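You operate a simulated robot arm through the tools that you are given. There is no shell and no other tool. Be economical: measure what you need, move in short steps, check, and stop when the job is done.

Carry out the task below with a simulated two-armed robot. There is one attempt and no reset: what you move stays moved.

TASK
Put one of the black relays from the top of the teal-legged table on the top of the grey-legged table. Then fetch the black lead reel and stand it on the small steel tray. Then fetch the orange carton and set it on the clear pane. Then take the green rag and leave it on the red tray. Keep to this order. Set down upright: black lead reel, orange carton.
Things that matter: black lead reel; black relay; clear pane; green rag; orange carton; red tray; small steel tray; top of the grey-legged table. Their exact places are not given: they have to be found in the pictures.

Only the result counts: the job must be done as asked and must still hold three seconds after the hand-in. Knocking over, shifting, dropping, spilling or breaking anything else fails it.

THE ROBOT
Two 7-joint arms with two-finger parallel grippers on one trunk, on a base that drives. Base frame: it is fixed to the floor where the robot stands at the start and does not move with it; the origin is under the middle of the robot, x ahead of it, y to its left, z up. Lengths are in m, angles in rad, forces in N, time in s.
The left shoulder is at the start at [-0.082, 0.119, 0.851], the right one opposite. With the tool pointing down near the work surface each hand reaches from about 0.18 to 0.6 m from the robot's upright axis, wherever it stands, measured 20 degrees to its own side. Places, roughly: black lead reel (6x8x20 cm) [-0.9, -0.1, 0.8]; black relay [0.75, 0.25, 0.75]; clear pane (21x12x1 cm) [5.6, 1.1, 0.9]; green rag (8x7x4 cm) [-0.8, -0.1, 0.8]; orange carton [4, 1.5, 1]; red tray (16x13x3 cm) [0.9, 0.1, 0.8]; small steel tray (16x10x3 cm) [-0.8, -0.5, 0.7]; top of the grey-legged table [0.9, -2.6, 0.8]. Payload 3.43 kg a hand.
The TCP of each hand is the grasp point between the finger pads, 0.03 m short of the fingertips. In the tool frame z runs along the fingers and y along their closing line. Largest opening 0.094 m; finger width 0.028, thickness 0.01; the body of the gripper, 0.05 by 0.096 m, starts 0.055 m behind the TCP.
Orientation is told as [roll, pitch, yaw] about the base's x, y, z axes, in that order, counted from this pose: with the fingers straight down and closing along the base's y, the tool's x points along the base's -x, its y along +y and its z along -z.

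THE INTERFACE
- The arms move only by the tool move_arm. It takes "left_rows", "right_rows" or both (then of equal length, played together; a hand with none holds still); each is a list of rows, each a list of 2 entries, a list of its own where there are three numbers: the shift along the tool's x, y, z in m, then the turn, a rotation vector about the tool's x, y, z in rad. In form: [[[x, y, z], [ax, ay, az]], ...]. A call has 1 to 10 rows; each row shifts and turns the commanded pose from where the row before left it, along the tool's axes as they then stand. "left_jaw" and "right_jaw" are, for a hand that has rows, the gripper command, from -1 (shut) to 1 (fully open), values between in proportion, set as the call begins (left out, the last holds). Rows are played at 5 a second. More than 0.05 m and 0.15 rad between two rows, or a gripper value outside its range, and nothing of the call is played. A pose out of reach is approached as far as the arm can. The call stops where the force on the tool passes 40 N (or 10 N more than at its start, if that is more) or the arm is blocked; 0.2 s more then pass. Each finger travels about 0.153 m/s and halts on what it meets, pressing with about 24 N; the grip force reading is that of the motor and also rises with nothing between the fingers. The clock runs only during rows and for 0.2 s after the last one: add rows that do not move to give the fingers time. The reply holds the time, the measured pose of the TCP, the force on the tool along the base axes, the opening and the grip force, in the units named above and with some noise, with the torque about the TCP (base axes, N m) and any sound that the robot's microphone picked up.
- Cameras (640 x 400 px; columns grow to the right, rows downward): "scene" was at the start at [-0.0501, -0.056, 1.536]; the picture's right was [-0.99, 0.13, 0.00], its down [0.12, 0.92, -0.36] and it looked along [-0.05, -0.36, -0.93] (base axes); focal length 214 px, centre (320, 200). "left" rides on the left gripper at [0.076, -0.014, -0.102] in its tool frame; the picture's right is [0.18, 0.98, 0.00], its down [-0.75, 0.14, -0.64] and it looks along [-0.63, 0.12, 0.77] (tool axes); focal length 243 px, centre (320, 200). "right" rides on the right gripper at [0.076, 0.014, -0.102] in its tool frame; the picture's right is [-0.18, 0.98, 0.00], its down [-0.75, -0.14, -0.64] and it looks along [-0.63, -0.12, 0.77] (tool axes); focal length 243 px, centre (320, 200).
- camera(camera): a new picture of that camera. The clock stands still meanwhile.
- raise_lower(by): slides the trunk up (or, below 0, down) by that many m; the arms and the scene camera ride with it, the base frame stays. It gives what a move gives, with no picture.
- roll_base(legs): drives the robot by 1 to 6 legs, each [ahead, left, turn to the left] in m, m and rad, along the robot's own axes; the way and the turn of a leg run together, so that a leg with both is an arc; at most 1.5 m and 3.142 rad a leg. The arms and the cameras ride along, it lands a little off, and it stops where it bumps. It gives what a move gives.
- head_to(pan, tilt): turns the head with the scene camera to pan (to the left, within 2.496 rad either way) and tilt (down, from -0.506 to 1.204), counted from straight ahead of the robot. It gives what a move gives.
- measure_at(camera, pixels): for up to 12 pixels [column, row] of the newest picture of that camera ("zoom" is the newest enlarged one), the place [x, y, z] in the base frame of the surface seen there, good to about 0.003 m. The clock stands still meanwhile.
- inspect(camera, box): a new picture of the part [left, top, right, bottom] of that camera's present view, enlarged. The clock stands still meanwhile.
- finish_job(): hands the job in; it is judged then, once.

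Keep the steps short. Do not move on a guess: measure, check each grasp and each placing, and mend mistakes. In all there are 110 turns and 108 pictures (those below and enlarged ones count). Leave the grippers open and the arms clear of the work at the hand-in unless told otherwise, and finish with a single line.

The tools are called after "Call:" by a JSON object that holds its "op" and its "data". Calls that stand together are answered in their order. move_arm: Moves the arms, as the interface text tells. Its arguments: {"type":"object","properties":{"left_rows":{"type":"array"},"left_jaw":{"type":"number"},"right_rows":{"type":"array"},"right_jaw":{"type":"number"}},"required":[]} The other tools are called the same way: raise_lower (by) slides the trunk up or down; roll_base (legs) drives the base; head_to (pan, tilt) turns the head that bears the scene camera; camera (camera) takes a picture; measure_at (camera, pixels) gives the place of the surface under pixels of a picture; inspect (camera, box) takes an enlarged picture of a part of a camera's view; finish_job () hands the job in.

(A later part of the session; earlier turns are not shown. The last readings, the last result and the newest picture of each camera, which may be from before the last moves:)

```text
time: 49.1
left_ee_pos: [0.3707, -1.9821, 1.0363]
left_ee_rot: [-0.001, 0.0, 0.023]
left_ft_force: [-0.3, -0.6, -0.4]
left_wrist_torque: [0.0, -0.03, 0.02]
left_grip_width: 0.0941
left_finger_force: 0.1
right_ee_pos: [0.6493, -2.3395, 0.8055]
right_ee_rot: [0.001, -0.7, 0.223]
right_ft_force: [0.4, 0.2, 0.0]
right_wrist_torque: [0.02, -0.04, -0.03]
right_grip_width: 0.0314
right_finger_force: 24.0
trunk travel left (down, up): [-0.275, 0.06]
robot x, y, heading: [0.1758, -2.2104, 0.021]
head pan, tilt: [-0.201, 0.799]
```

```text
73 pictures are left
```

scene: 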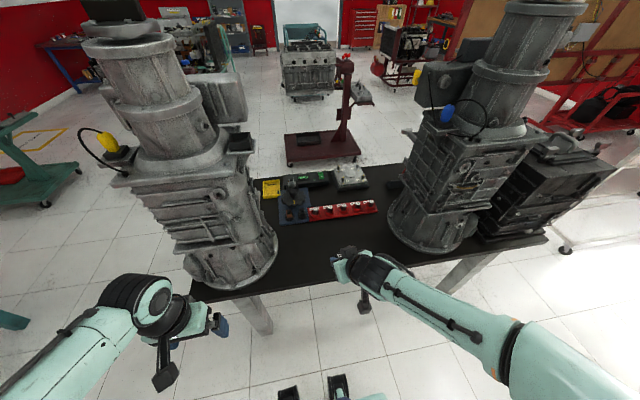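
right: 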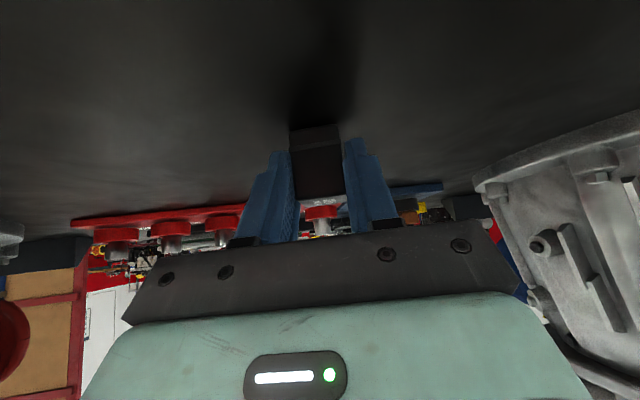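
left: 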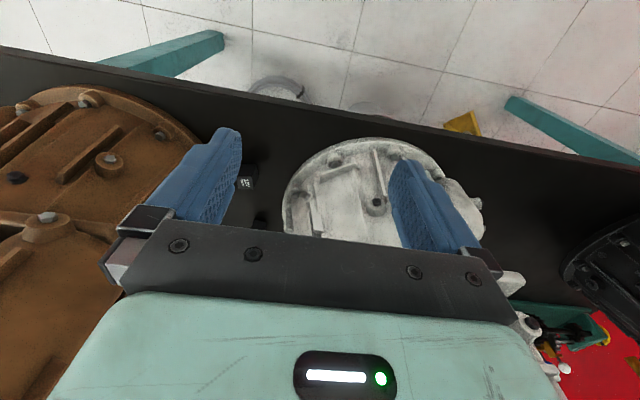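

No contact force yet; another 2 mm down, then open.

Call:
{"op": "move_arm", "data": {"right_rows": [[[0.0008, 0, 0.001], [0, 0, 0]], [[0.0006, 0, 0.0007], [0, 0, 0]], [[0, 0, 0], [0, 0, 0]]]}}

Call:
{"op": "move_arm", "data": {"right_rows": [[[0, 0, 0], [0, 0, 0]], [[0, 0, 0], [0, 0, 0]]], "right_jaw": 0.3}}

Call:
{"op": "move_arm", "data": {"right_rows": [[[0, 0, -0.02], [0, 0, 0]], [[0, 0, -0.04], [0, 0, 0]], [[0, 0, -0.04], [0, 0, 0]], [[0, 0, -0.045], [0, 0, 0]], [[0, 0, -0.045], [0, 0, 0]], [[0, 0, -0.045], [0, 0, 0]]]}}

Call:
{"op": "camera", "data": {"camera": "right"}}

Call:
{"op": "inspect", "data": {"camera": "scene", "box": [270, 180, 430, 300]}}

```text
time: 49.9
left_ee_pos: [0.3712, -1.983, 1.0381]
left_ee_rot: [0.0, -0.002, 0.023]
left_ft_force: [0.7, -0.2, 1.0]
left_wrist_torque: [0.01, 0.01, 0.01]
left_grip_width: 0.094
left_finger_force: 0.0
right_ee_pos: [0.6493, -2.3392, 0.8038]
right_ee_rot: [-0.003, -0.704, 0.225]
right_ft_force: [0.5, 0.1, 7.5]
right_wrist_torque: [0.03, -0.12, -0.02]
right_grip_width: 0.031
right_finger_force: 23.4
trunk travel left (down, up): [-0.275, 0.06]
robot x, y, heading: [0.1767, -2.2078, 0.02]
head pan, tilt: [-0.201, 0.799]
```

```text
time: 50.5
left_ee_pos: [0.3718, -1.9833, 1.0372]
left_ee_rot: [0.002, -0.002, 0.023]
left_ft_force: [0.1, -0.4, -0.8]
left_wrist_torque: [0.01, 0.0, 0.02]
left_grip_width: 0.094
left_finger_force: 0.1
right_ee_pos: [0.6482, -2.3393, 0.8031]
right_ee_rot: [0.0, -0.699, 0.222]
right_ft_force: [-0.1, 0.7, -0.7]
right_wrist_torque: [0.0, -0.02, 0.0]
right_grip_width: 0.061
right_finger_force: 0.0
trunk travel left (down, up): [-0.275, 0.06]
robot x, y, heading: [0.1755, -2.2077, 0.021]
head pan, tilt: [-0.201, 0.799]
```

```text
time: 51.9
left_ee_pos: [0.3705, -1.9837, 1.0365]
left_ee_rot: [0.0, -0.002, 0.022]
left_ft_force: [0.9, -0.2, 0.5]
left_wrist_torque: [-0.02, -0.03, 0.04]
left_grip_width: 0.0942
left_finger_force: 0.0
right_ee_pos: [0.4992, -2.3761, 0.9833]
right_ee_rot: [-0.008, -0.703, 0.232]
right_ft_force: [-0.5, 0.0, -0.6]
right_wrist_torque: [0.02, -0.01, 0.0]
right_grip_width: 0.061
right_finger_force: 0.0
trunk travel left (down, up): [-0.275, 0.06]
robot x, y, heading: [0.1781, -2.2068, 0.023]
head pan, tilt: [-0.201, 0.799]
```

```text
72 pictures are left
```

right: 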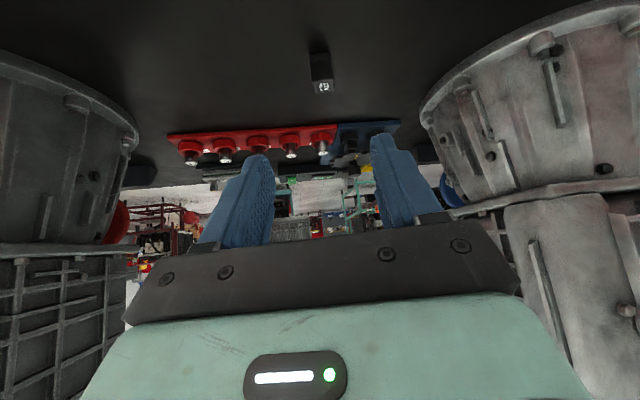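

```text
3.33 times, centred on (350, 240) of scene
```

zoom: 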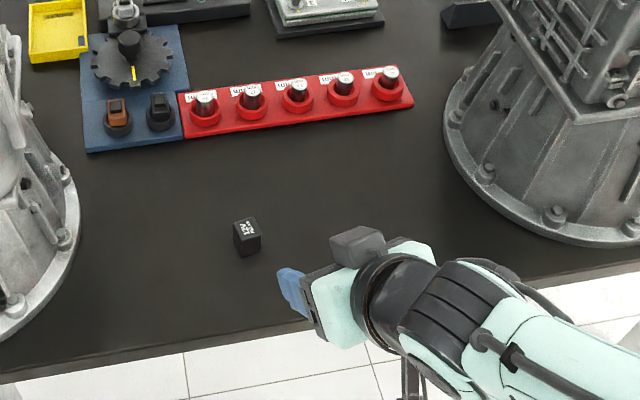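

The relay stands upright on the grey-legged table. Now I back away, slide left into open floor and turn round to the red bench.

Call:
{"op": "roll_base", "data": {"legs": [[-0.15, 0, 0], [0, 1.1, 0], [0, 0, 3.1]]}}

Call:
{"op": "head_to", "data": {"pan": -0.4, "tilt": 0.6}}

Call:
{"op": "camera", "data": {"camera": "scene"}}

```text
time: 70.4
left_ee_pos: [-0.192, -1.2985, 1.0371]
left_ee_rot: [-0.001, -0.001, -3.128]
left_ft_force: [-0.5, 0.4, 0.2]
left_wrist_torque: [0.02, 0.01, -0.03]
left_grip_width: 0.0939
left_finger_force: 0.2
right_ee_pos: [-0.3171, -0.9071, 0.9832]
right_ee_rot: [0.0, -0.7, -2.927]
right_ft_force: [-0.2, 0.5, -0.6]
right_wrist_torque: [-0.01, 0.03, -0.02]
right_grip_width: 0.0609
right_finger_force: 0.0
trunk travel left (down, up): [-0.275, 0.06]
robot x, y, heading: [0.0028, -1.0798, -3.129]
head pan, tilt: [-0.201, 0.799]
```

```text
time: 71.1
left_ee_pos: [-0.1912, -1.2985, 1.0373]
left_ee_rot: [0.001, 0.001, -3.128]
left_ft_force: [0.1, 0.7, 0.5]
left_wrist_torque: [-0.02, -0.01, -0.01]
left_grip_width: 0.094
left_finger_force: 0.1
right_ee_pos: [-0.3168, -0.9079, 0.9816]
right_ee_rot: [0.0, -0.7, -2.927]
right_ft_force: [-0.5, -0.7, -0.1]
right_wrist_torque: [0.0, 0.01, 0.0]
right_grip_width: 0.0611
right_finger_force: 0.1
trunk travel left (down, up): [-0.275, 0.06]
robot x, y, heading: [0.0043, -1.0763, -3.131]
head pan, tilt: [-0.4, 0.6]
```

```text
70 pictures are left
```

scene: 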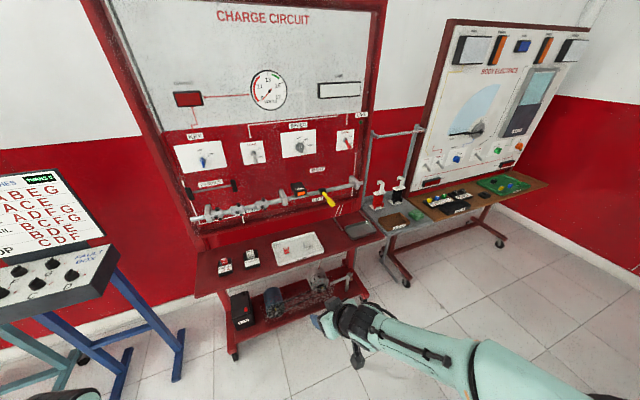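

I see the tray near (360,230) and reels near (380,195)/(398,187). I'll zoom.

Call:
{"op": "inspect", "data": {"camera": "scene", "box": [310, 130, 470, 260]}}

Call:
{"op": "measure_at", "data": {"camera": "zoom", "pixels": [[355, 215], [345, 260], [275, 270], [350, 315], [430, 370], [200, 390], [160, 390], [300, 375], [230, 400]]}}

```text
3.08 times, centred on (390, 195) of scene
```

zoom: 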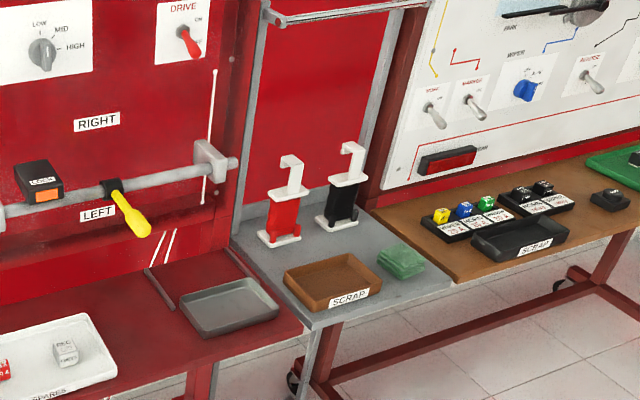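

```text
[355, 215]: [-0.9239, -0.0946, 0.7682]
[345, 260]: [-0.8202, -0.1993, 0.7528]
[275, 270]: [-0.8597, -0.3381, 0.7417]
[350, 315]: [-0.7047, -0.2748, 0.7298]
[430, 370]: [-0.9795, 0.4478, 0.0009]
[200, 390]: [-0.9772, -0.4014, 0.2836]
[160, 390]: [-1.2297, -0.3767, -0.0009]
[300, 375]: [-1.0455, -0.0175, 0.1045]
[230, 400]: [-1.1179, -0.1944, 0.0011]
```

The black reel stands at about (-0.93,-0.10) on the grey shelf, steel tray at about (-0.82,-0.42), green rag beside. I'll drive in front of them and look.

Call:
{"op": "roll_base", "data": {"legs": [[0.1, 0, 0], [0, 0.8, 0]]}}

Call:
{"op": "head_to", "data": {"pan": 0.0, "tilt": 0.75}}

Call:
{"op": "camera", "data": {"camera": "scene"}}

```text
time: 79.2
left_ee_pos: [-0.282, -2.0918, 1.0373]
left_ee_rot: [-0.002, 0.0, -3.132]
left_ft_force: [-0.4, 0.6, 0.1]
left_wrist_torque: [0.02, 0.02, 0.01]
left_grip_width: 0.0939
left_finger_force: 0.1
right_ee_pos: [-0.4064, -1.6987, 0.9811]
right_ee_rot: [-0.002, -0.701, -2.932]
right_ft_force: [-1.1, 0.1, -0.2]
right_wrist_torque: [-0.02, 0.01, 0.01]
right_grip_width: 0.0611
right_finger_force: 0.1
trunk travel left (down, up): [-0.275, 0.06]
robot x, y, heading: [-0.0858, -1.8702, -3.134]
head pan, tilt: [-0.4, 0.6]
```

```text
time: 80.1
left_ee_pos: [-0.2812, -2.0925, 1.0381]
left_ee_rot: [0.0, 0.0, -3.13]
left_ft_force: [-0.1, 0.0, -0.6]
left_wrist_torque: [0.03, 0.02, -0.03]
left_grip_width: 0.0938
left_finger_force: 0.1
right_ee_pos: [-0.4054, -1.6998, 0.9828]
right_ee_rot: [0.0, -0.699, -2.932]
right_ft_force: [-0.2, -0.9, 0.0]
right_wrist_torque: [0.02, -0.01, 0.0]
right_grip_width: 0.061
right_finger_force: 0.0
trunk travel left (down, up): [-0.275, 0.06]
robot x, y, heading: [-0.0829, -1.8719, -3.133]
head pan, tilt: [0.0, 0.75]
```

```text
68 pictures are left
```

scene: 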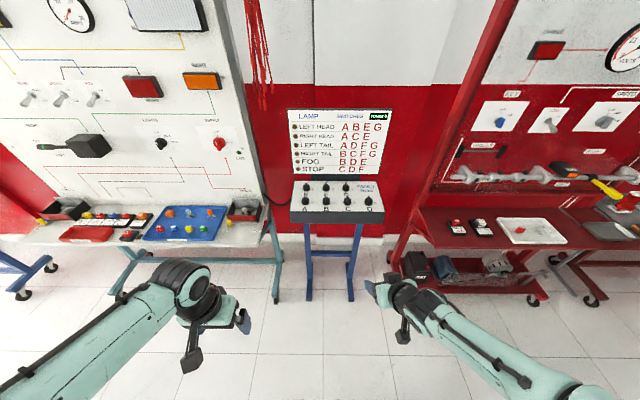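

I slid the wrong way (left is -y now); nothing was hit. I'll slide right 1.55 m.

Call:
{"op": "roll_base", "data": {"legs": [[0, -1.0, 0], [0, -0.55, 0]]}}

Call:
{"op": "camera", "data": {"camera": "scene"}}

```text
time: 93.9
left_ee_pos: [-0.3194, -0.5726, 1.0379]
left_ee_rot: [-0.001, 0.0, -3.108]
left_ft_force: [0.5, 0.0, 0.1]
left_wrist_torque: [-0.03, 0.03, 0.02]
left_grip_width: 0.0939
left_finger_force: 0.1
right_ee_pos: [-0.4537, -0.1835, 0.982]
right_ee_rot: [0.001, -0.699, -2.91]
right_ft_force: [0.4, 0.5, -0.9]
right_wrist_torque: [0.01, 0.03, 0.02]
right_grip_width: 0.061
right_finger_force: 0.0
trunk travel left (down, up): [-0.275, 0.06]
robot x, y, heading: [-0.1285, -0.3476, -3.11]
head pan, tilt: [0.0, 0.75]
```

```text
67 pictures are left
```

scene: 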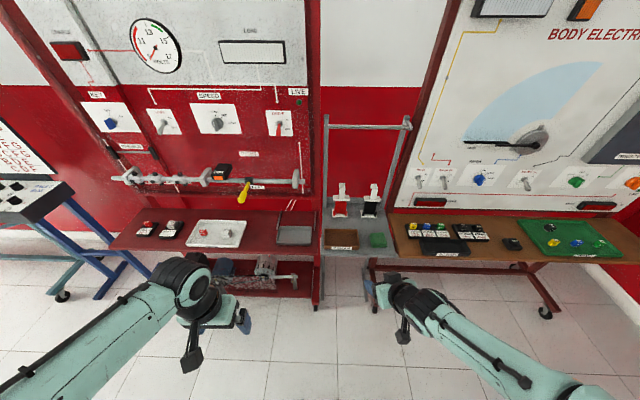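

Call:
{"op": "inspect", "data": {"camera": "scene", "box": [260, 170, 420, 280]}}

Call:
{"op": "measure_at", "data": {"camera": "zoom", "pixels": [[439, 168], [457, 75], [435, 120], [456, 120], [445, 135], [130, 215], [140, 265], [90, 265], [200, 265], [480, 240], [410, 285], [320, 170]]}}

```text
3.64 times, centred on (340, 225) of scene
```

zoom: 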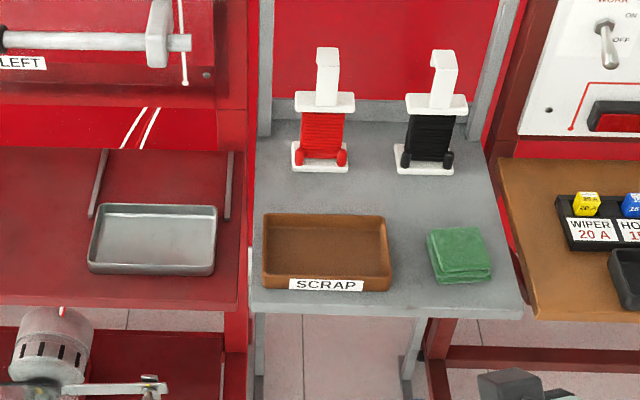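

```text
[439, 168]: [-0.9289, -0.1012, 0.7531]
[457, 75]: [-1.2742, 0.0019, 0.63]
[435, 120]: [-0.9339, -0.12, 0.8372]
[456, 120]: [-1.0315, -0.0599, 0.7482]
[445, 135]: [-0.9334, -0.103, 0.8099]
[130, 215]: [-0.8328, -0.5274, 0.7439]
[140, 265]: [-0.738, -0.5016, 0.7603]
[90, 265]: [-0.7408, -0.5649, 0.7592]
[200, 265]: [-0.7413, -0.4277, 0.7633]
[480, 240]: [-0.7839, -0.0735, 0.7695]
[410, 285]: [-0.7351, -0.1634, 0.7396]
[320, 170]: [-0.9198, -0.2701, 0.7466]
```

Call:
{"op": "inspect", "data": {"camera": "scene", "box": [345, 175, 395, 220]}}

Call:
{"op": "measure_at", "data": {"camera": "zoom", "pixels": [[200, 352], [395, 360], [190, 300], [400, 290], [230, 120], [445, 160], [300, 60], [390, 65], [255, 200], [390, 220], [350, 105], [300, 100]]}}

```text
8.89 times, centred on (370, 198) of scene
```

zoom: 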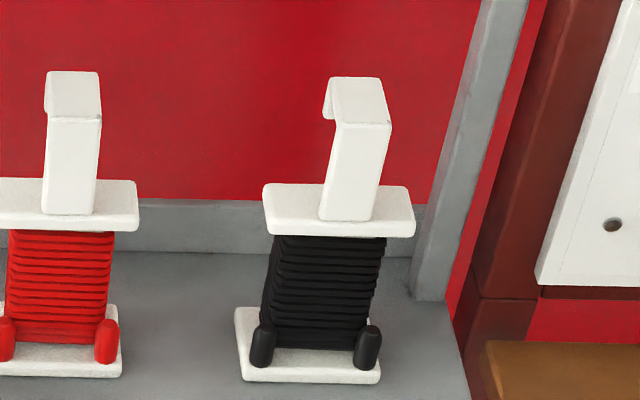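

```text
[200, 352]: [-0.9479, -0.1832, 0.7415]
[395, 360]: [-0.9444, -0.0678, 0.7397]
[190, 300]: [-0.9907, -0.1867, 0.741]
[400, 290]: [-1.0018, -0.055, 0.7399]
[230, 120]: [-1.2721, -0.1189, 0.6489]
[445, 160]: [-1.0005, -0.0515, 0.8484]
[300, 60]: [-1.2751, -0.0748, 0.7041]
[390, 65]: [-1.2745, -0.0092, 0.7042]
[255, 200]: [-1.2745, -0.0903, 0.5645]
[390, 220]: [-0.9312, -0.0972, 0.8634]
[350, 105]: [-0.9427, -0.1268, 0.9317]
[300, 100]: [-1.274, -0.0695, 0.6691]
```

Call:
{"op": "measure_at", "data": {"camera": "zoom", "pixels": [[242, 372], [376, 378], [310, 365], [255, 315], [285, 270], [365, 270], [270, 230], [410, 228], [338, 210], [330, 160], [375, 160], [372, 100]]}}

```text
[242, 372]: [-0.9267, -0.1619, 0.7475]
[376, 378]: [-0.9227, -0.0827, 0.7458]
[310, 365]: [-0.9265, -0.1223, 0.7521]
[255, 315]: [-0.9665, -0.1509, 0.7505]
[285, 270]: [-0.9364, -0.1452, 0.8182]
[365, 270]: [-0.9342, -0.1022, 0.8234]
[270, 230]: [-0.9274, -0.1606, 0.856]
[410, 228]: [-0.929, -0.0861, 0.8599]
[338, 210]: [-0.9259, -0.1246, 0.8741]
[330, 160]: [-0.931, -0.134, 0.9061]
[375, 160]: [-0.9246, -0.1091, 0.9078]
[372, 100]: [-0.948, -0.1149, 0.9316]
```

The reel: spool body y -0.15…-0.095, z 0.785–0.857, front x≈-0.935. I'll measure the bench fronts at low level to know how near the base may go, and the tray rim.

Call:
{"op": "camera", "data": {"camera": "scene"}}

Call:
{"op": "measure_at", "data": {"camera": "scene", "pixels": [[285, 294], [316, 300], [340, 254], [380, 254], [300, 252], [250, 295], [367, 275], [278, 244], [309, 244], [281, 226], [309, 227], [294, 233]]}}

```text
64 pictures are left
```

scene: 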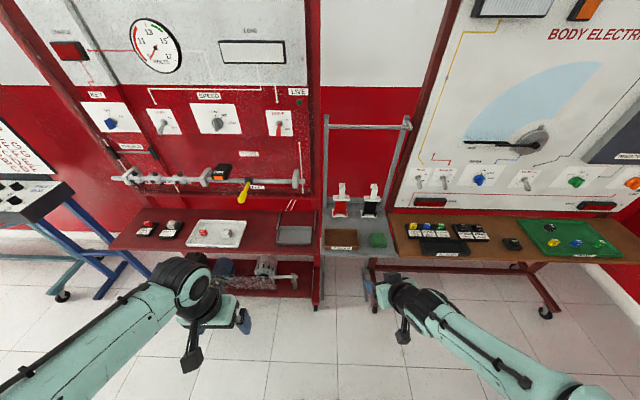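

```text
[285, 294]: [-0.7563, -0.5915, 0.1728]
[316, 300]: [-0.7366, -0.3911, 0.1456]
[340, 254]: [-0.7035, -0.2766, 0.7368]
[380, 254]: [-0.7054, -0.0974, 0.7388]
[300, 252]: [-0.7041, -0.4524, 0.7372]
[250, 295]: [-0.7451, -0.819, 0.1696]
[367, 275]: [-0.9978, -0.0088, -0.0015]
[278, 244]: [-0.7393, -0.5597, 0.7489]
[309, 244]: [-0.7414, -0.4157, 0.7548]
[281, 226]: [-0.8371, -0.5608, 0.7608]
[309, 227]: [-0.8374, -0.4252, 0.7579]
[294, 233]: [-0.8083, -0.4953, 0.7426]
```

The bench front is x=-0.70 at every height, tray spans x -0.84…-0.74, y -0.565…-0.415, floor z≈0.743. I'll align the right tool with -x, extend it and tilt it to pitch -1.2.

Call:
{"op": "move_arm", "data": {"right_rows": [[[0, 0, 0], [0.074, 0, 0.088]], [[0, 0, 0], [0.074, 0, 0.088]], [[-0.023, 0, 0.0193], [0, 0, 0]], [[-0.023, 0, 0.0193], [0, 0, 0]], [[-0.023, 0, 0.0193], [0, 0, 0]], [[-0.023, 0, 0.0193], [0, 0, 0]], [[0, 0, 0], [0, -0.125, 0]], [[0, 0, 0], [0, -0.125, 0]], [[0, 0, 0], [0, -0.125, 0]], [[0, 0, 0], [0, -0.125, 0]]], "right_jaw": 0.7}}

Call:
{"op": "roll_base", "data": {"legs": [[0.2, 0, 0]]}}

Call:
{"op": "camera", "data": {"camera": "right"}}

Call:
{"op": "camera", "data": {"camera": "scene"}}

```text
time: 96.1
left_ee_pos: [-0.3208, -0.5726, 1.0374]
left_ee_rot: [-0.001, 0.0, -3.107]
left_ft_force: [0.3, -0.1, -0.5]
left_wrist_torque: [0.03, 0.02, 0.0]
left_grip_width: 0.094
left_finger_force: 0.0
right_ee_pos: [-0.5717, -0.1834, 0.983]
right_ee_rot: [0.004, -1.2, 3.141]
right_ft_force: [0.8, -0.2, 0.1]
right_wrist_torque: [0.02, 0.01, 0.01]
right_grip_width: 0.0798
right_finger_force: 0.1
trunk travel left (down, up): [-0.275, 0.06]
robot x, y, heading: [-0.13, -0.3533, -3.107]
head pan, tilt: [0.0, 0.75]
```

```text
time: 97.7
left_ee_pos: [-0.518, -0.5796, 1.0359]
left_ee_rot: [0.001, 0.0, -3.107]
left_ft_force: [0.8, 0.0, 0.7]
left_wrist_torque: [0.01, -0.03, 0.01]
left_grip_width: 0.094
left_finger_force: 0.0
right_ee_pos: [-0.7722, -0.191, 0.9825]
right_ee_rot: [0.0, -1.2, -3.138]
right_ft_force: [-0.3, -0.8, 0.5]
right_wrist_torque: [-0.02, 0.01, 0.05]
right_grip_width: 0.0798
right_finger_force: 0.0
trunk travel left (down, up): [-0.275, 0.06]
robot x, y, heading: [-0.3292, -0.3566, -3.106]
head pan, tilt: [0.0, 0.75]
```

```text
63 pictures are left
```

right: 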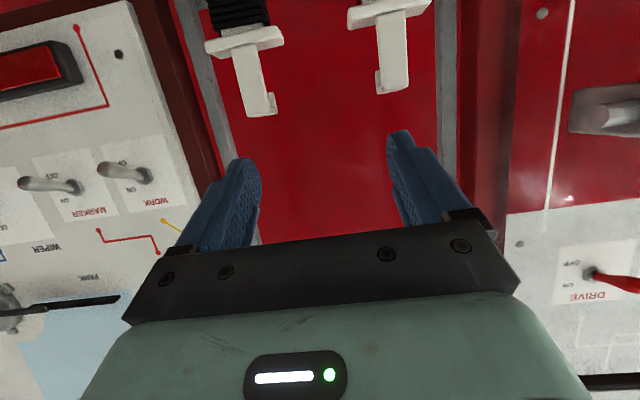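

```text
62 pictures are left
```

scene: 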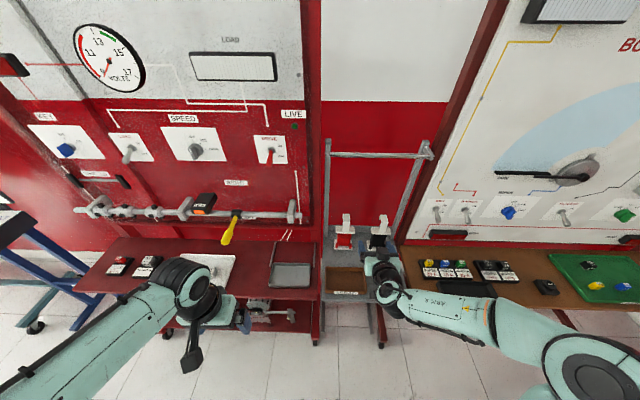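

Next, pre-grasp at (-0.843,-0.1225,0.863), in line with the spool body.

Call:
{"op": "move_arm", "data": {"right_rows": [[[0.0214, -0.0171, 0.0274], [0, 0, 0]], [[0.0214, -0.0171, 0.0274], [0, 0, 0]], [[0.0214, -0.0171, 0.0274], [0, 0, 0]], [[0.0214, -0.0171, 0.0274], [0, 0, 0]], [[0, 0, 0], [0, 0, 0]]]}}

Call:
{"op": "camera", "data": {"camera": "right"}}

Call:
{"op": "inspect", "data": {"camera": "scene", "box": [310, 190, 430, 310]}}

```text
time: 98.9
left_ee_pos: [-0.519, -0.5811, 1.0369]
left_ee_rot: [0.0, 0.0, -3.106]
left_ft_force: [0.1, 0.4, -0.7]
left_wrist_torque: [-0.01, -0.04, -0.04]
left_grip_width: 0.0938
left_finger_force: 0.1
right_ee_pos: [-0.8434, -0.1217, 0.8651]
right_ee_rot: [-0.005, -1.202, -3.138]
right_ft_force: [-0.1, -0.1, -1.0]
right_wrist_torque: [-0.01, 0.01, 0.01]
right_grip_width: 0.0798
right_finger_force: 0.1
trunk travel left (down, up): [-0.275, 0.06]
robot x, y, heading: [-0.3317, -0.3529, -3.108]
head pan, tilt: [0.0, 0.75]
```

```text
61 pictures are left
```

right: 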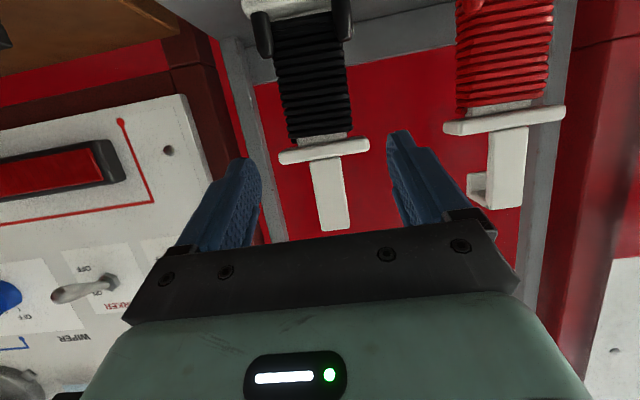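

```text
3.33 times, centred on (370, 250) of scene
```

zoom: 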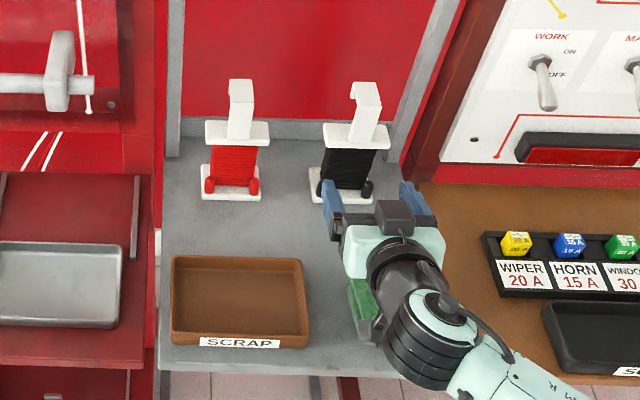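

The reel is between the fingers. I'll verify the coil edges from the right camera.

Call:
{"op": "measure_at", "data": {"camera": "right", "pixels": [[282, 80], [346, 75], [314, 78], [290, 130], [350, 128], [320, 135], [265, 40], [345, 25], [283, 157], [365, 148], [280, 50], [343, 50]]}}

```text
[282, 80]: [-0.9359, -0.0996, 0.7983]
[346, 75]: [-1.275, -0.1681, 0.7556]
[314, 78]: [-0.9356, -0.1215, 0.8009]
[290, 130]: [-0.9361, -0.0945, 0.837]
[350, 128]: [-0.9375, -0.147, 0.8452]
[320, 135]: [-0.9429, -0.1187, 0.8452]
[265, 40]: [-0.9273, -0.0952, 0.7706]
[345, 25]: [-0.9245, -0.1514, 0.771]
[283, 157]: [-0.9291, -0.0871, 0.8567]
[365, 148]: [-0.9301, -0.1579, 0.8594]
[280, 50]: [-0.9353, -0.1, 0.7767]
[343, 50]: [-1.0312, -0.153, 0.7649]
```

Coil centre y is -0.122. At this tilt the wrist camera housing would come within ~2 cm of the rag, so I'll ease the pitch to -1.0 and re-line the pre-grasp.

Call:
{"op": "move_arm", "data": {"right_rows": [[[0, 0, 0], [0, 0.1, 0]], [[0, 0, 0], [0, 0.1, 0]], [[-0.0156, 0, 0.0169], [0, 0, 0]], [[0, 0, 0], [0, 0, 0]]]}}

Call:
{"op": "camera", "data": {"camera": "right"}}

```text
time: 99.9
left_ee_pos: [-0.5198, -0.58, 1.0368]
left_ee_rot: [0.001, -0.001, -3.106]
left_ft_force: [-0.3, 0.1, 0.1]
left_wrist_torque: [-0.02, 0.05, -0.03]
left_grip_width: 0.094
left_finger_force: 0.0
right_ee_pos: [-0.8672, -0.1212, 0.8671]
right_ee_rot: [-0.001, -0.999, -3.138]
right_ft_force: [-0.5, -0.3, 0.6]
right_wrist_torque: [-0.01, 0.03, 0.0]
right_grip_width: 0.0798
right_finger_force: 0.2
trunk travel left (down, up): [-0.275, 0.06]
robot x, y, heading: [-0.3268, -0.3496, -3.111]
head pan, tilt: [0.0, 0.75]
```

```text
59 pictures are left
```

right: 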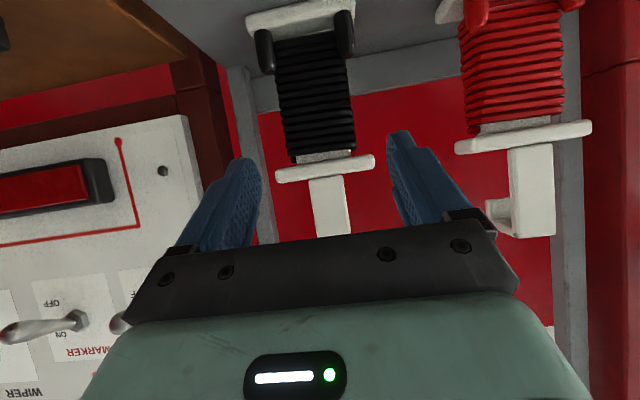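

Go in along the fingers.

Call:
{"op": "move_arm", "data": {"right_rows": [[[0, 0, 0.025], [0, 0, 0]], [[0, 0, 0.025], [0, 0, 0]], [[-0.001, 0.001, 0.024], [0, 0, 0]], [[0, 0, 0.024], [0, 0, 0]], [[0, 0, 0], [0, 0, 0]]]}}

Call:
{"op": "camera", "data": {"camera": "right"}}

Call:
{"op": "inspect", "data": {"camera": "scene", "box": [320, 200, 420, 290]}}

```text
time: 101.1
left_ee_pos: [-0.5183, -0.5801, 1.0362]
left_ee_rot: [0.002, 0.001, -3.106]
left_ft_force: [0.0, 0.5, 0.1]
left_wrist_torque: [-0.01, 0.0, 0.02]
left_grip_width: 0.0942
left_finger_force: 0.1
right_ee_pos: [-0.9487, -0.1213, 0.8147]
right_ee_rot: [0.0, -1.0, -3.138]
right_ft_force: [-0.6, 0.2, -0.6]
right_wrist_torque: [-0.01, 0.03, 0.01]
right_grip_width: 0.0799
right_finger_force: 0.1
trunk travel left (down, up): [-0.275, 0.06]
robot x, y, heading: [-0.3305, -0.3561, -3.108]
head pan, tilt: [0.0, 0.75]
```

```text
58 pictures are left
```

right: 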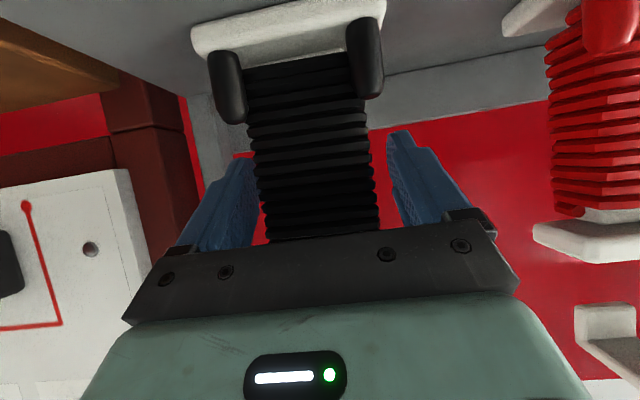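

```text
4.44 times, centred on (370, 245) of scene
```

zoom: 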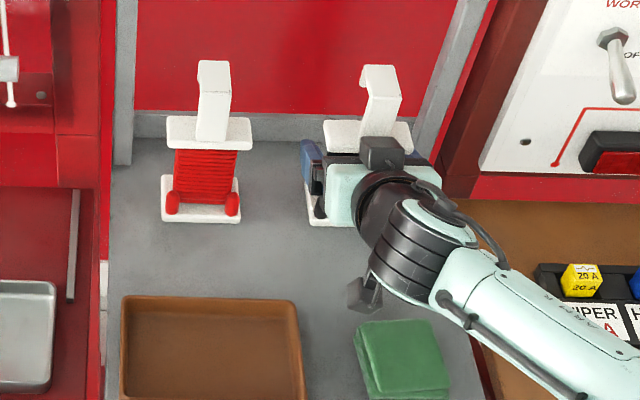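

The coil is between the fingers, slightly off centre. Shift 4 mm to +y, then close.

Call:
{"op": "move_arm", "data": {"right_rows": [[[0, -0.004, 0], [0, 0, 0]], [[0, 0, 0], [0, 0, 0]]]}}

Call:
{"op": "move_arm", "data": {"right_rows": [[[0, 0, 0], [0, 0, 0]], [[0, 0, 0], [0, 0, 0]], [[0, 0, 0], [0, 0, 0]]], "right_jaw": -1}}

Call:
{"op": "move_arm", "data": {"right_rows": [[[-0.0042, 0, -0.0027], [0, 0, 0]], [[-0.0084, 0, -0.0054], [0, 0, 0]], [[-0.0126, 0, -0.0081], [0, 0, 0]], [[0, 0, 0], [0, 0, 0]]]}}

Call:
{"op": "camera", "data": {"camera": "right"}}

Call:
{"op": "inspect", "data": {"camera": "scene", "box": [320, 200, 420, 290]}}

```text
time: 101.7
left_ee_pos: [-0.5202, -0.5809, 1.0379]
left_ee_rot: [-0.002, -0.001, -3.107]
left_ft_force: [-0.2, -0.3, 0.7]
left_wrist_torque: [-0.02, 0.0, 0.0]
left_grip_width: 0.094
left_finger_force: 0.1
right_ee_pos: [-0.9492, -0.1183, 0.815]
right_ee_rot: [0.0, -1.0, -3.138]
right_ft_force: [0.2, -0.3, -0.2]
right_wrist_torque: [0.0, -0.02, 0.01]
right_grip_width: 0.0799
right_finger_force: 0.1
trunk travel left (down, up): [-0.275, 0.06]
robot x, y, heading: [-0.3267, -0.3565, -3.11]
head pan, tilt: [0.0, 0.75]
```

```text
time: 102.5
left_ee_pos: [-0.518, -0.5812, 1.0371]
left_ee_rot: [-0.001, 0.0, -3.107]
left_ft_force: [0.6, -0.6, 0.3]
left_wrist_torque: [0.02, -0.03, -0.03]
left_grip_width: 0.0941
left_finger_force: 0.1
right_ee_pos: [-0.9484, -0.1182, 0.8155]
right_ee_rot: [0.0, -1.0, -3.137]
right_ft_force: [-0.1, -0.9, 0.6]
right_wrist_torque: [-0.04, 0.04, -0.02]
right_grip_width: 0.0623
right_finger_force: 24.0
trunk travel left (down, up): [-0.275, 0.06]
robot x, y, heading: [-0.3276, -0.3579, -3.11]
head pan, tilt: [0.0, 0.75]
```

```text
time: 103.5
left_ee_pos: [-0.5188, -0.5811, 1.0371]
left_ee_rot: [0.001, -0.001, -3.107]
left_ft_force: [-0.6, -1.0, -0.4]
left_wrist_torque: [0.02, 0.03, 0.0]
left_grip_width: 0.094
left_finger_force: 0.1
right_ee_pos: [-0.9489, -0.1197, 0.8472]
right_ee_rot: [-0.002, -0.998, -3.138]
right_ft_force: [-0.1, 0.6, -1.5]
right_wrist_torque: [-0.03, 0.01, 0.0]
right_grip_width: 0.0619
right_finger_force: 24.7
trunk travel left (down, up): [-0.275, 0.06]
robot x, y, heading: [-0.3288, -0.3534, -3.113]
head pan, tilt: [0.0, 0.75]
```

```text
56 pictures are left
```

right: 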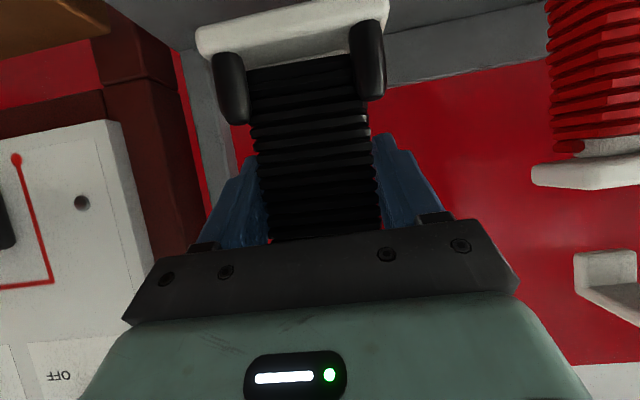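

```text
4.44 times, centred on (370, 245) of scene
```

zoom: 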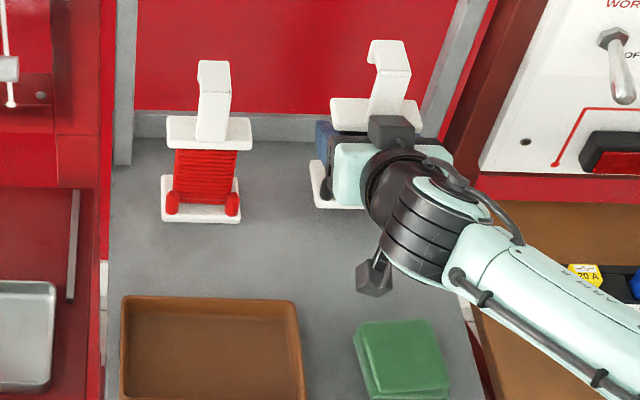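

The reel is held (0.062 m) and clear. I'll lift 0.05 more, draw it back 0.165 m toward me.

Call:
{"op": "move_arm", "data": {"right_rows": [[[-0.021, 0, -0.0135], [0, 0, 0]], [[-0.021, 0, -0.0135], [0, 0, 0]], [[0.0178, 0, -0.0278], [0, 0, 0]], [[0.0178, 0, -0.0278], [0, 0, 0]], [[0.0178, 0, -0.0278], [0, 0, 0]], [[0.0178, 0, -0.0278], [0, 0, 0]], [[0.0178, 0, -0.0278], [0, 0, 0]], [[0, 0, 0], [0, 0, 0]]]}}

Call:
{"op": "camera", "data": {"camera": "scene"}}

Call:
{"op": "measure_at", "data": {"camera": "scene", "pixels": [[228, 235], [205, 208], [310, 215], [280, 265], [305, 265]]}}

```text
time: 105.3
left_ee_pos: [-0.5196, -0.5804, 1.0376]
left_ee_rot: [0.0, 0.002, -3.107]
left_ft_force: [-0.2, 0.3, 0.3]
left_wrist_torque: [0.0, 0.01, 0.01]
left_grip_width: 0.0941
left_finger_force: 0.0
right_ee_pos: [-0.7838, -0.1208, 0.8947]
right_ee_rot: [0.0, -1.0, -3.138]
right_ft_force: [0.1, 0.8, -1.6]
right_wrist_torque: [0.0, -0.02, 0.0]
right_grip_width: 0.0624
right_finger_force: 23.8
trunk travel left (down, up): [-0.275, 0.06]
robot x, y, heading: [-0.3275, -0.3518, -3.113]
head pan, tilt: [0.0, 0.75]
```

```text
54 pictures are left
```

scene: 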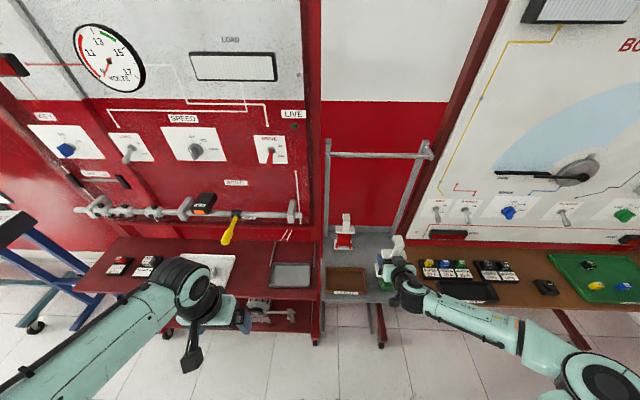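

```text
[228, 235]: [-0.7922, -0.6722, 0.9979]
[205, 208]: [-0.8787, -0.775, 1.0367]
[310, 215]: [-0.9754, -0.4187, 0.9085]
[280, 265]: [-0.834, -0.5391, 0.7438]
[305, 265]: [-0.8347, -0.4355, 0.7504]
```

Clear. The yellow screwdriver is at y -0.67, away from my path. I slide the base left 0.365 m.

Call:
{"op": "roll_base", "data": {"legs": [[0, 0.365, 0]]}}

Call:
{"op": "camera", "data": {"camera": "scene"}}

Call:
{"op": "camera", "data": {"camera": "right"}}

Call:
{"op": "inspect", "data": {"camera": "scene", "box": [330, 190, 460, 310]}}

```text
time: 109.0
left_ee_pos: [-0.5046, -0.9482, 1.0372]
left_ee_rot: [-0.001, 0.0, -3.104]
left_ft_force: [-0.4, 0.9, 0.5]
left_wrist_torque: [0.01, 0.02, -0.03]
left_grip_width: 0.094
left_finger_force: 0.1
right_ee_pos: [-0.7722, -0.4887, 0.8951]
right_ee_rot: [0.001, -1.001, -3.133]
right_ft_force: [0.6, 0.0, -1.6]
right_wrist_torque: [-0.01, 0.02, -0.04]
right_grip_width: 0.0622
right_finger_force: 24.0
trunk travel left (down, up): [-0.275, 0.06]
robot x, y, heading: [-0.3139, -0.7213, -3.102]
head pan, tilt: [0.0, 0.75]
```

```text
53 pictures are left
```

scene: 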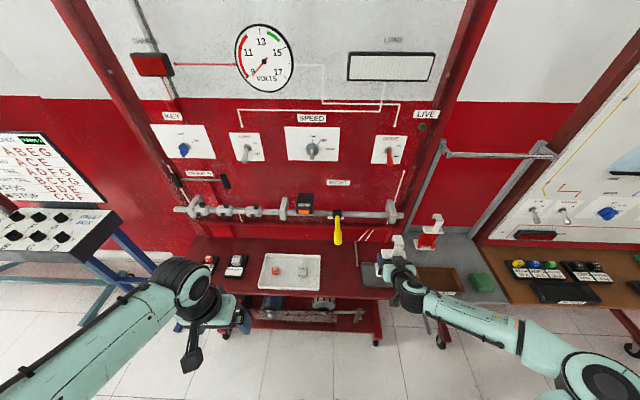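

```text
52 pictures are left
```

right: 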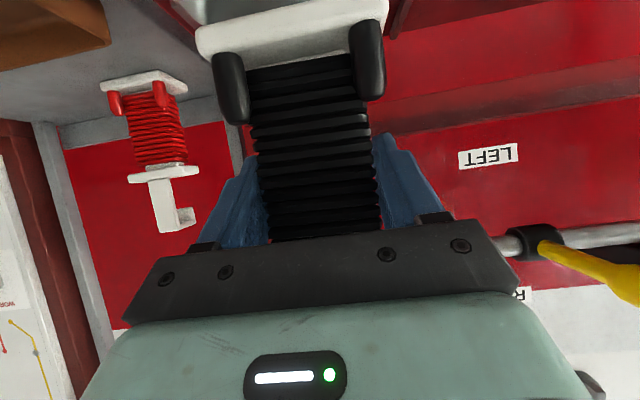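

```text
3.33 times, centred on (395, 250) of scene
```

zoom: 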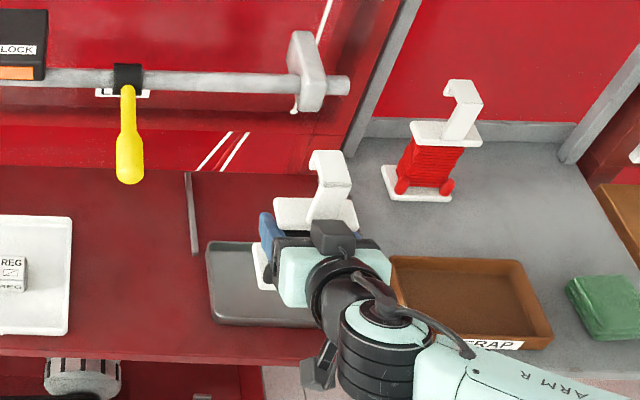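

I'll measure the reel base plate, hook, and tray rim in this zoom.

Call:
{"op": "measure_at", "data": {"camera": "zoom", "pixels": [[265, 285], [258, 255], [280, 205], [345, 215], [322, 205], [210, 250], [217, 318], [240, 280], [260, 243], [340, 260], [300, 322]]}}

```text
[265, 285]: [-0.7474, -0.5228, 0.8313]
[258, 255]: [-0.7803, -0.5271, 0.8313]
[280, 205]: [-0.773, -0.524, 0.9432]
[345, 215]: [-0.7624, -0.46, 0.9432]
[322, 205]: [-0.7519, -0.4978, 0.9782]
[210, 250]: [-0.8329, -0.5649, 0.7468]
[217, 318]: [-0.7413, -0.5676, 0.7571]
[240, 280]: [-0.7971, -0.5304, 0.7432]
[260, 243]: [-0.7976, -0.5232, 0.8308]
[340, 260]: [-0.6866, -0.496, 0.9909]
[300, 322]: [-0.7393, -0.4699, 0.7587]
```

Reel base centre is about (-0.776,-0.489), bottom z≈0.821. I shift 14 mm to -x and lower 0.07.

Call:
{"op": "move_arm", "data": {"right_rows": [[[-0.0076, 0, 0.0118], [0, 0, 0]], [[0.0147, 0, 0.00945], [0, 0, 0]], [[0.0147, 0, 0.00945], [0, 0, 0]], [[0.0147, 0, 0.00945], [0, 0, 0]], [[0.0135, 0, 0.0087], [0, 0, 0]], [[0, 0, 0], [0, 0, 0]]]}}

Call:
{"op": "inspect", "data": {"camera": "scene", "box": [350, 210, 440, 300]}}

Call:
{"op": "camera", "data": {"camera": "right"}}

```text
time: 110.4
left_ee_pos: [-0.5049, -0.9474, 1.0372]
left_ee_rot: [0.0, -0.001, -3.103]
left_ft_force: [0.5, -0.3, 0.1]
left_wrist_torque: [-0.01, -0.01, 0.02]
left_grip_width: 0.0941
left_finger_force: 0.0
right_ee_pos: [-0.7855, -0.4886, 0.8262]
right_ee_rot: [-0.001, -1.0, -3.131]
right_ft_force: [-0.3, -0.1, -0.8]
right_wrist_torque: [-0.02, 0.01, 0.0]
right_grip_width: 0.0622
right_finger_force: 24.1
trunk travel left (down, up): [-0.275, 0.06]
robot x, y, heading: [-0.3154, -0.7206, -3.105]
head pan, tilt: [0.0, 0.75]
```

```text
4.44 times, centred on (395, 255) of scene
```

zoom: 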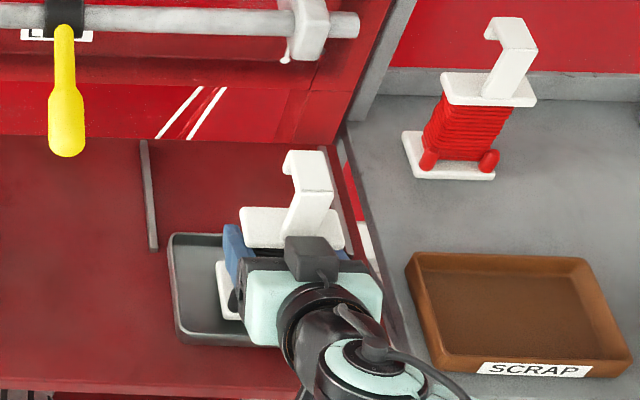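

```text
49 pictures are left
```

right: 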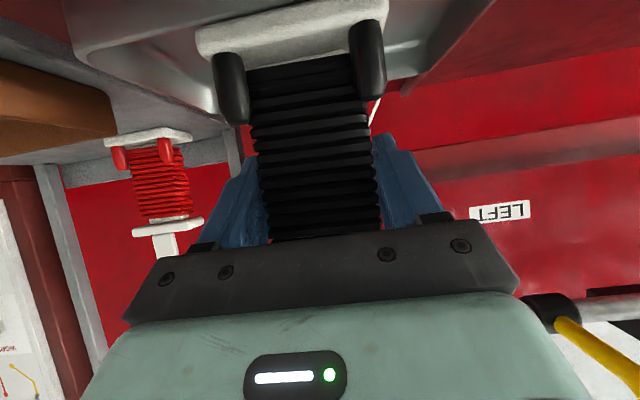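

It's over the tray interior. Lower the remaining ~8 mm.

Call:
{"op": "move_arm", "data": {"right_rows": [[[0.0025, 0, 0.0016], [0, 0, 0]], [[0.0025, 0, 0.0016], [0, 0, 0]], [[0.0017, 0, 0.0011], [0, 0, 0]], [[0, 0, 0], [0, 0, 0]]]}}

```text
time: 111.4
left_ee_pos: [-0.5034, -0.9485, 1.0373]
left_ee_rot: [0.0, -0.001, -3.102]
left_ft_force: [-0.5, -0.7, 0.8]
left_wrist_torque: [-0.06, -0.04, 0.0]
left_grip_width: 0.0942
left_finger_force: 0.0
right_ee_pos: [-0.7858, -0.4893, 0.8183]
right_ee_rot: [0.0, -1.001, -3.133]
right_ft_force: [0.6, -0.1, 2.1]
right_wrist_torque: [0.14, -0.01, 0.02]
right_grip_width: 0.0621
right_finger_force: 24.1
trunk travel left (down, up): [-0.275, 0.06]
robot x, y, heading: [-0.3132, -0.7187, -3.107]
head pan, tilt: [0.0, 0.75]
```

Contact is starting. 1.5 mm more to seat, then open.

Call:
{"op": "move_arm", "data": {"right_rows": [[[0.0013, 0, 0.0008], [0, 0, 0]], [[0, 0, 0], [0, 0, 0]]]}}

Call:
{"op": "move_arm", "data": {"right_rows": [[[0, 0, 0], [0, 0, 0]], [[0, 0, 0], [0, 0, 0]]], "right_jaw": 0.7}}

Call:
{"op": "camera", "data": {"camera": "right"}}

Call:
{"op": "inspect", "data": {"camera": "scene", "box": [350, 210, 440, 300]}}

```text
time: 112.0
left_ee_pos: [-0.5046, -0.9479, 1.0376]
left_ee_rot: [0.0, -0.003, -3.102]
left_ft_force: [-0.1, -0.4, 0.1]
left_wrist_torque: [0.02, -0.01, -0.02]
left_grip_width: 0.0939
left_finger_force: 0.1
right_ee_pos: [-0.7859, -0.49, 0.8184]
right_ee_rot: [-0.001, -1.003, -3.131]
right_ft_force: [-1.3, 2.0, 12.3]
right_wrist_torque: [0.11, -0.26, 0.02]
right_grip_width: 0.0622
right_finger_force: 24.4
trunk travel left (down, up): [-0.275, 0.06]
robot x, y, heading: [-0.3133, -0.7215, -3.103]
head pan, tilt: [0.0, 0.75]
```

```text
time: 112.6
left_ee_pos: [-0.5041, -0.9476, 1.0378]
left_ee_rot: [0.002, 0.0, -3.104]
left_ft_force: [0.6, 0.3, -0.2]
left_wrist_torque: [0.01, 0.02, 0.06]
left_grip_width: 0.0938
left_finger_force: 0.0
right_ee_pos: [-0.7858, -0.4893, 0.8175]
right_ee_rot: [0.001, -1.0, -3.134]
right_ft_force: [-0.3, -0.1, -0.3]
right_wrist_torque: [-0.01, 0.03, 0.01]
right_grip_width: 0.0798
right_finger_force: 0.0
trunk travel left (down, up): [-0.275, 0.06]
robot x, y, heading: [-0.3148, -0.7227, -3.102]
head pan, tilt: [0.0, 0.75]
```

```text
48 pictures are left
```

right: 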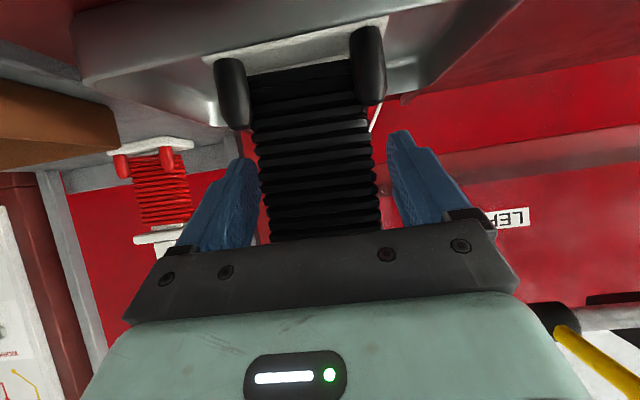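

```text
4.44 times, centred on (395, 255) of scene
```

zoom: 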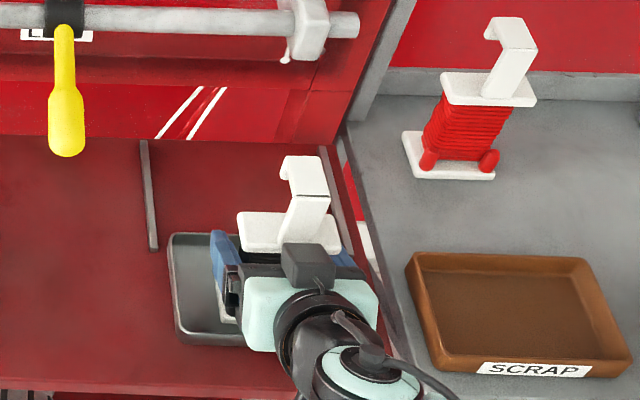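

The reel stands in the tray. I retract straight back along the fingers.

Call:
{"op": "move_arm", "data": {"right_rows": [[[0, 0, -0.015], [0, 0, 0]], [[0, 0, -0.025], [0, 0, 0]], [[0, 0, -0.035], [0, 0, 0]], [[0, 0, -0.045], [0, 0, 0]], [[0, 0, -0.045], [0, 0, 0]]]}}

Call:
{"op": "inspect", "data": {"camera": "scene", "box": [350, 210, 440, 300]}}

Call:
{"op": "camera", "data": {"camera": "right"}}

```text
time: 113.8
left_ee_pos: [-0.5054, -0.9489, 1.0362]
left_ee_rot: [0.001, 0.0, -3.105]
left_ft_force: [0.3, -0.1, -0.9]
left_wrist_torque: [0.0, 0.0, 0.02]
left_grip_width: 0.0938
left_finger_force: 0.0
right_ee_pos: [-0.6687, -0.4785, 0.9095]
right_ee_rot: [0.0, -0.999, -3.133]
right_ft_force: [0.4, 0.3, -0.1]
right_wrist_torque: [0.02, -0.02, -0.02]
right_grip_width: 0.0798
right_finger_force: 0.0
right hand out of reach, approached as far as the arm can: row 5
trunk travel left (down, up): [-0.275, 0.06]
robot x, y, heading: [-0.3152, -0.7197, -3.108]
head pan, tilt: [0.0, 0.75]
```

```text
4.44 times, centred on (395, 255) of scene
```

zoom: 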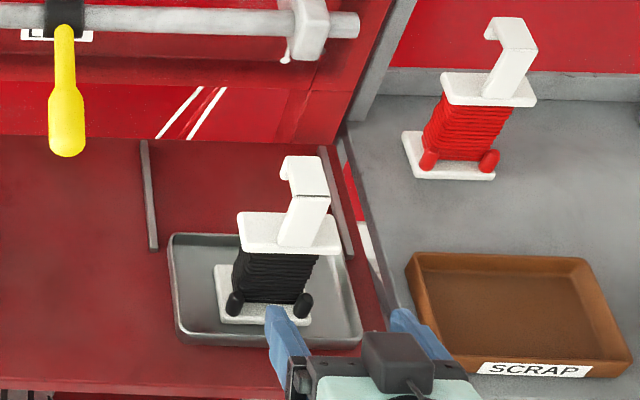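

```text
45 pictures are left
```

right: 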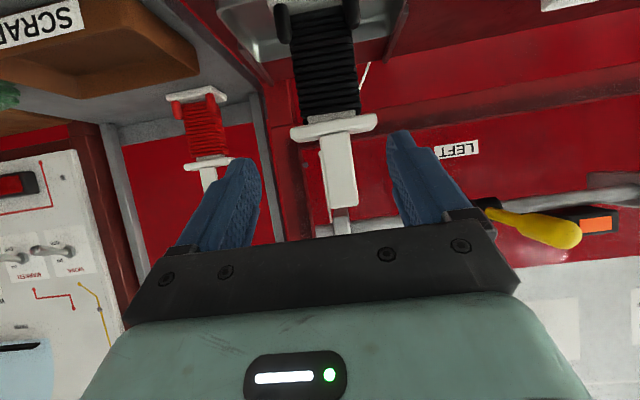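

The reel stands upright in the small steel tray. Next the orange carton near (4,1.5). I back off, turn round in the open floor and look ahead.

Call:
{"op": "roll_base", "data": {"legs": [[0.0, 0.0, 0.0], [-0.3, 0, 0], [0, 0.4, 0], [0, 0, 3.1]]}}

Call:
{"op": "head_to", "data": {"pan": 0.1, "tilt": 0.3}}

Call:
{"op": "camera", "data": {"camera": "scene"}}

```text
time: 127.1
left_ee_pos: [0.2056, -0.8904, 1.0369]
left_ee_rot: [0.0, 0.0, -0.01]
left_ft_force: [-0.1, -0.6, -0.3]
left_wrist_torque: [0.04, -0.01, -0.03]
left_grip_width: 0.094
left_finger_force: 0.1
right_ee_pos: [0.3483, -1.3654, 0.9089]
right_ee_rot: [0.001, -1.0, -0.043]
right_ft_force: [0.2, 0.6, 1.1]
right_wrist_torque: [-0.02, -0.04, 0.01]
right_grip_width: 0.0798
right_finger_force: 0.0
trunk travel left (down, up): [-0.275, 0.06]
robot x, y, heading: [0.0061, -1.1089, -0.014]
head pan, tilt: [0.0, 0.75]
```

```text
time: 128.0
left_ee_pos: [0.2068, -0.8896, 1.0367]
left_ee_rot: [0.0, -0.001, -0.009]
left_ft_force: [1.3, -0.4, 0.5]
left_wrist_torque: [-0.02, 0.02, -0.03]
left_grip_width: 0.094
left_finger_force: 0.0
right_ee_pos: [0.3485, -1.3657, 0.9085]
right_ee_rot: [-0.002, -0.998, -0.041]
right_ft_force: [-0.4, 0.5, 0.0]
right_wrist_torque: [-0.04, -0.03, 0.02]
right_grip_width: 0.0799
right_finger_force: 0.1
trunk travel left (down, up): [-0.275, 0.06]
robot x, y, heading: [0.0074, -1.1053, -0.011]
head pan, tilt: [0.099, 0.3]
```

```text
44 pictures are left
```

scene: 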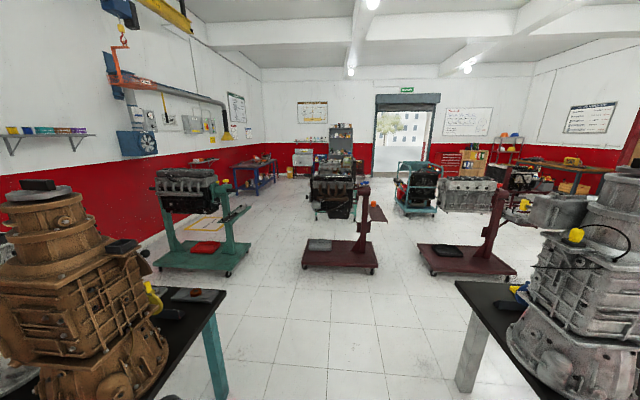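

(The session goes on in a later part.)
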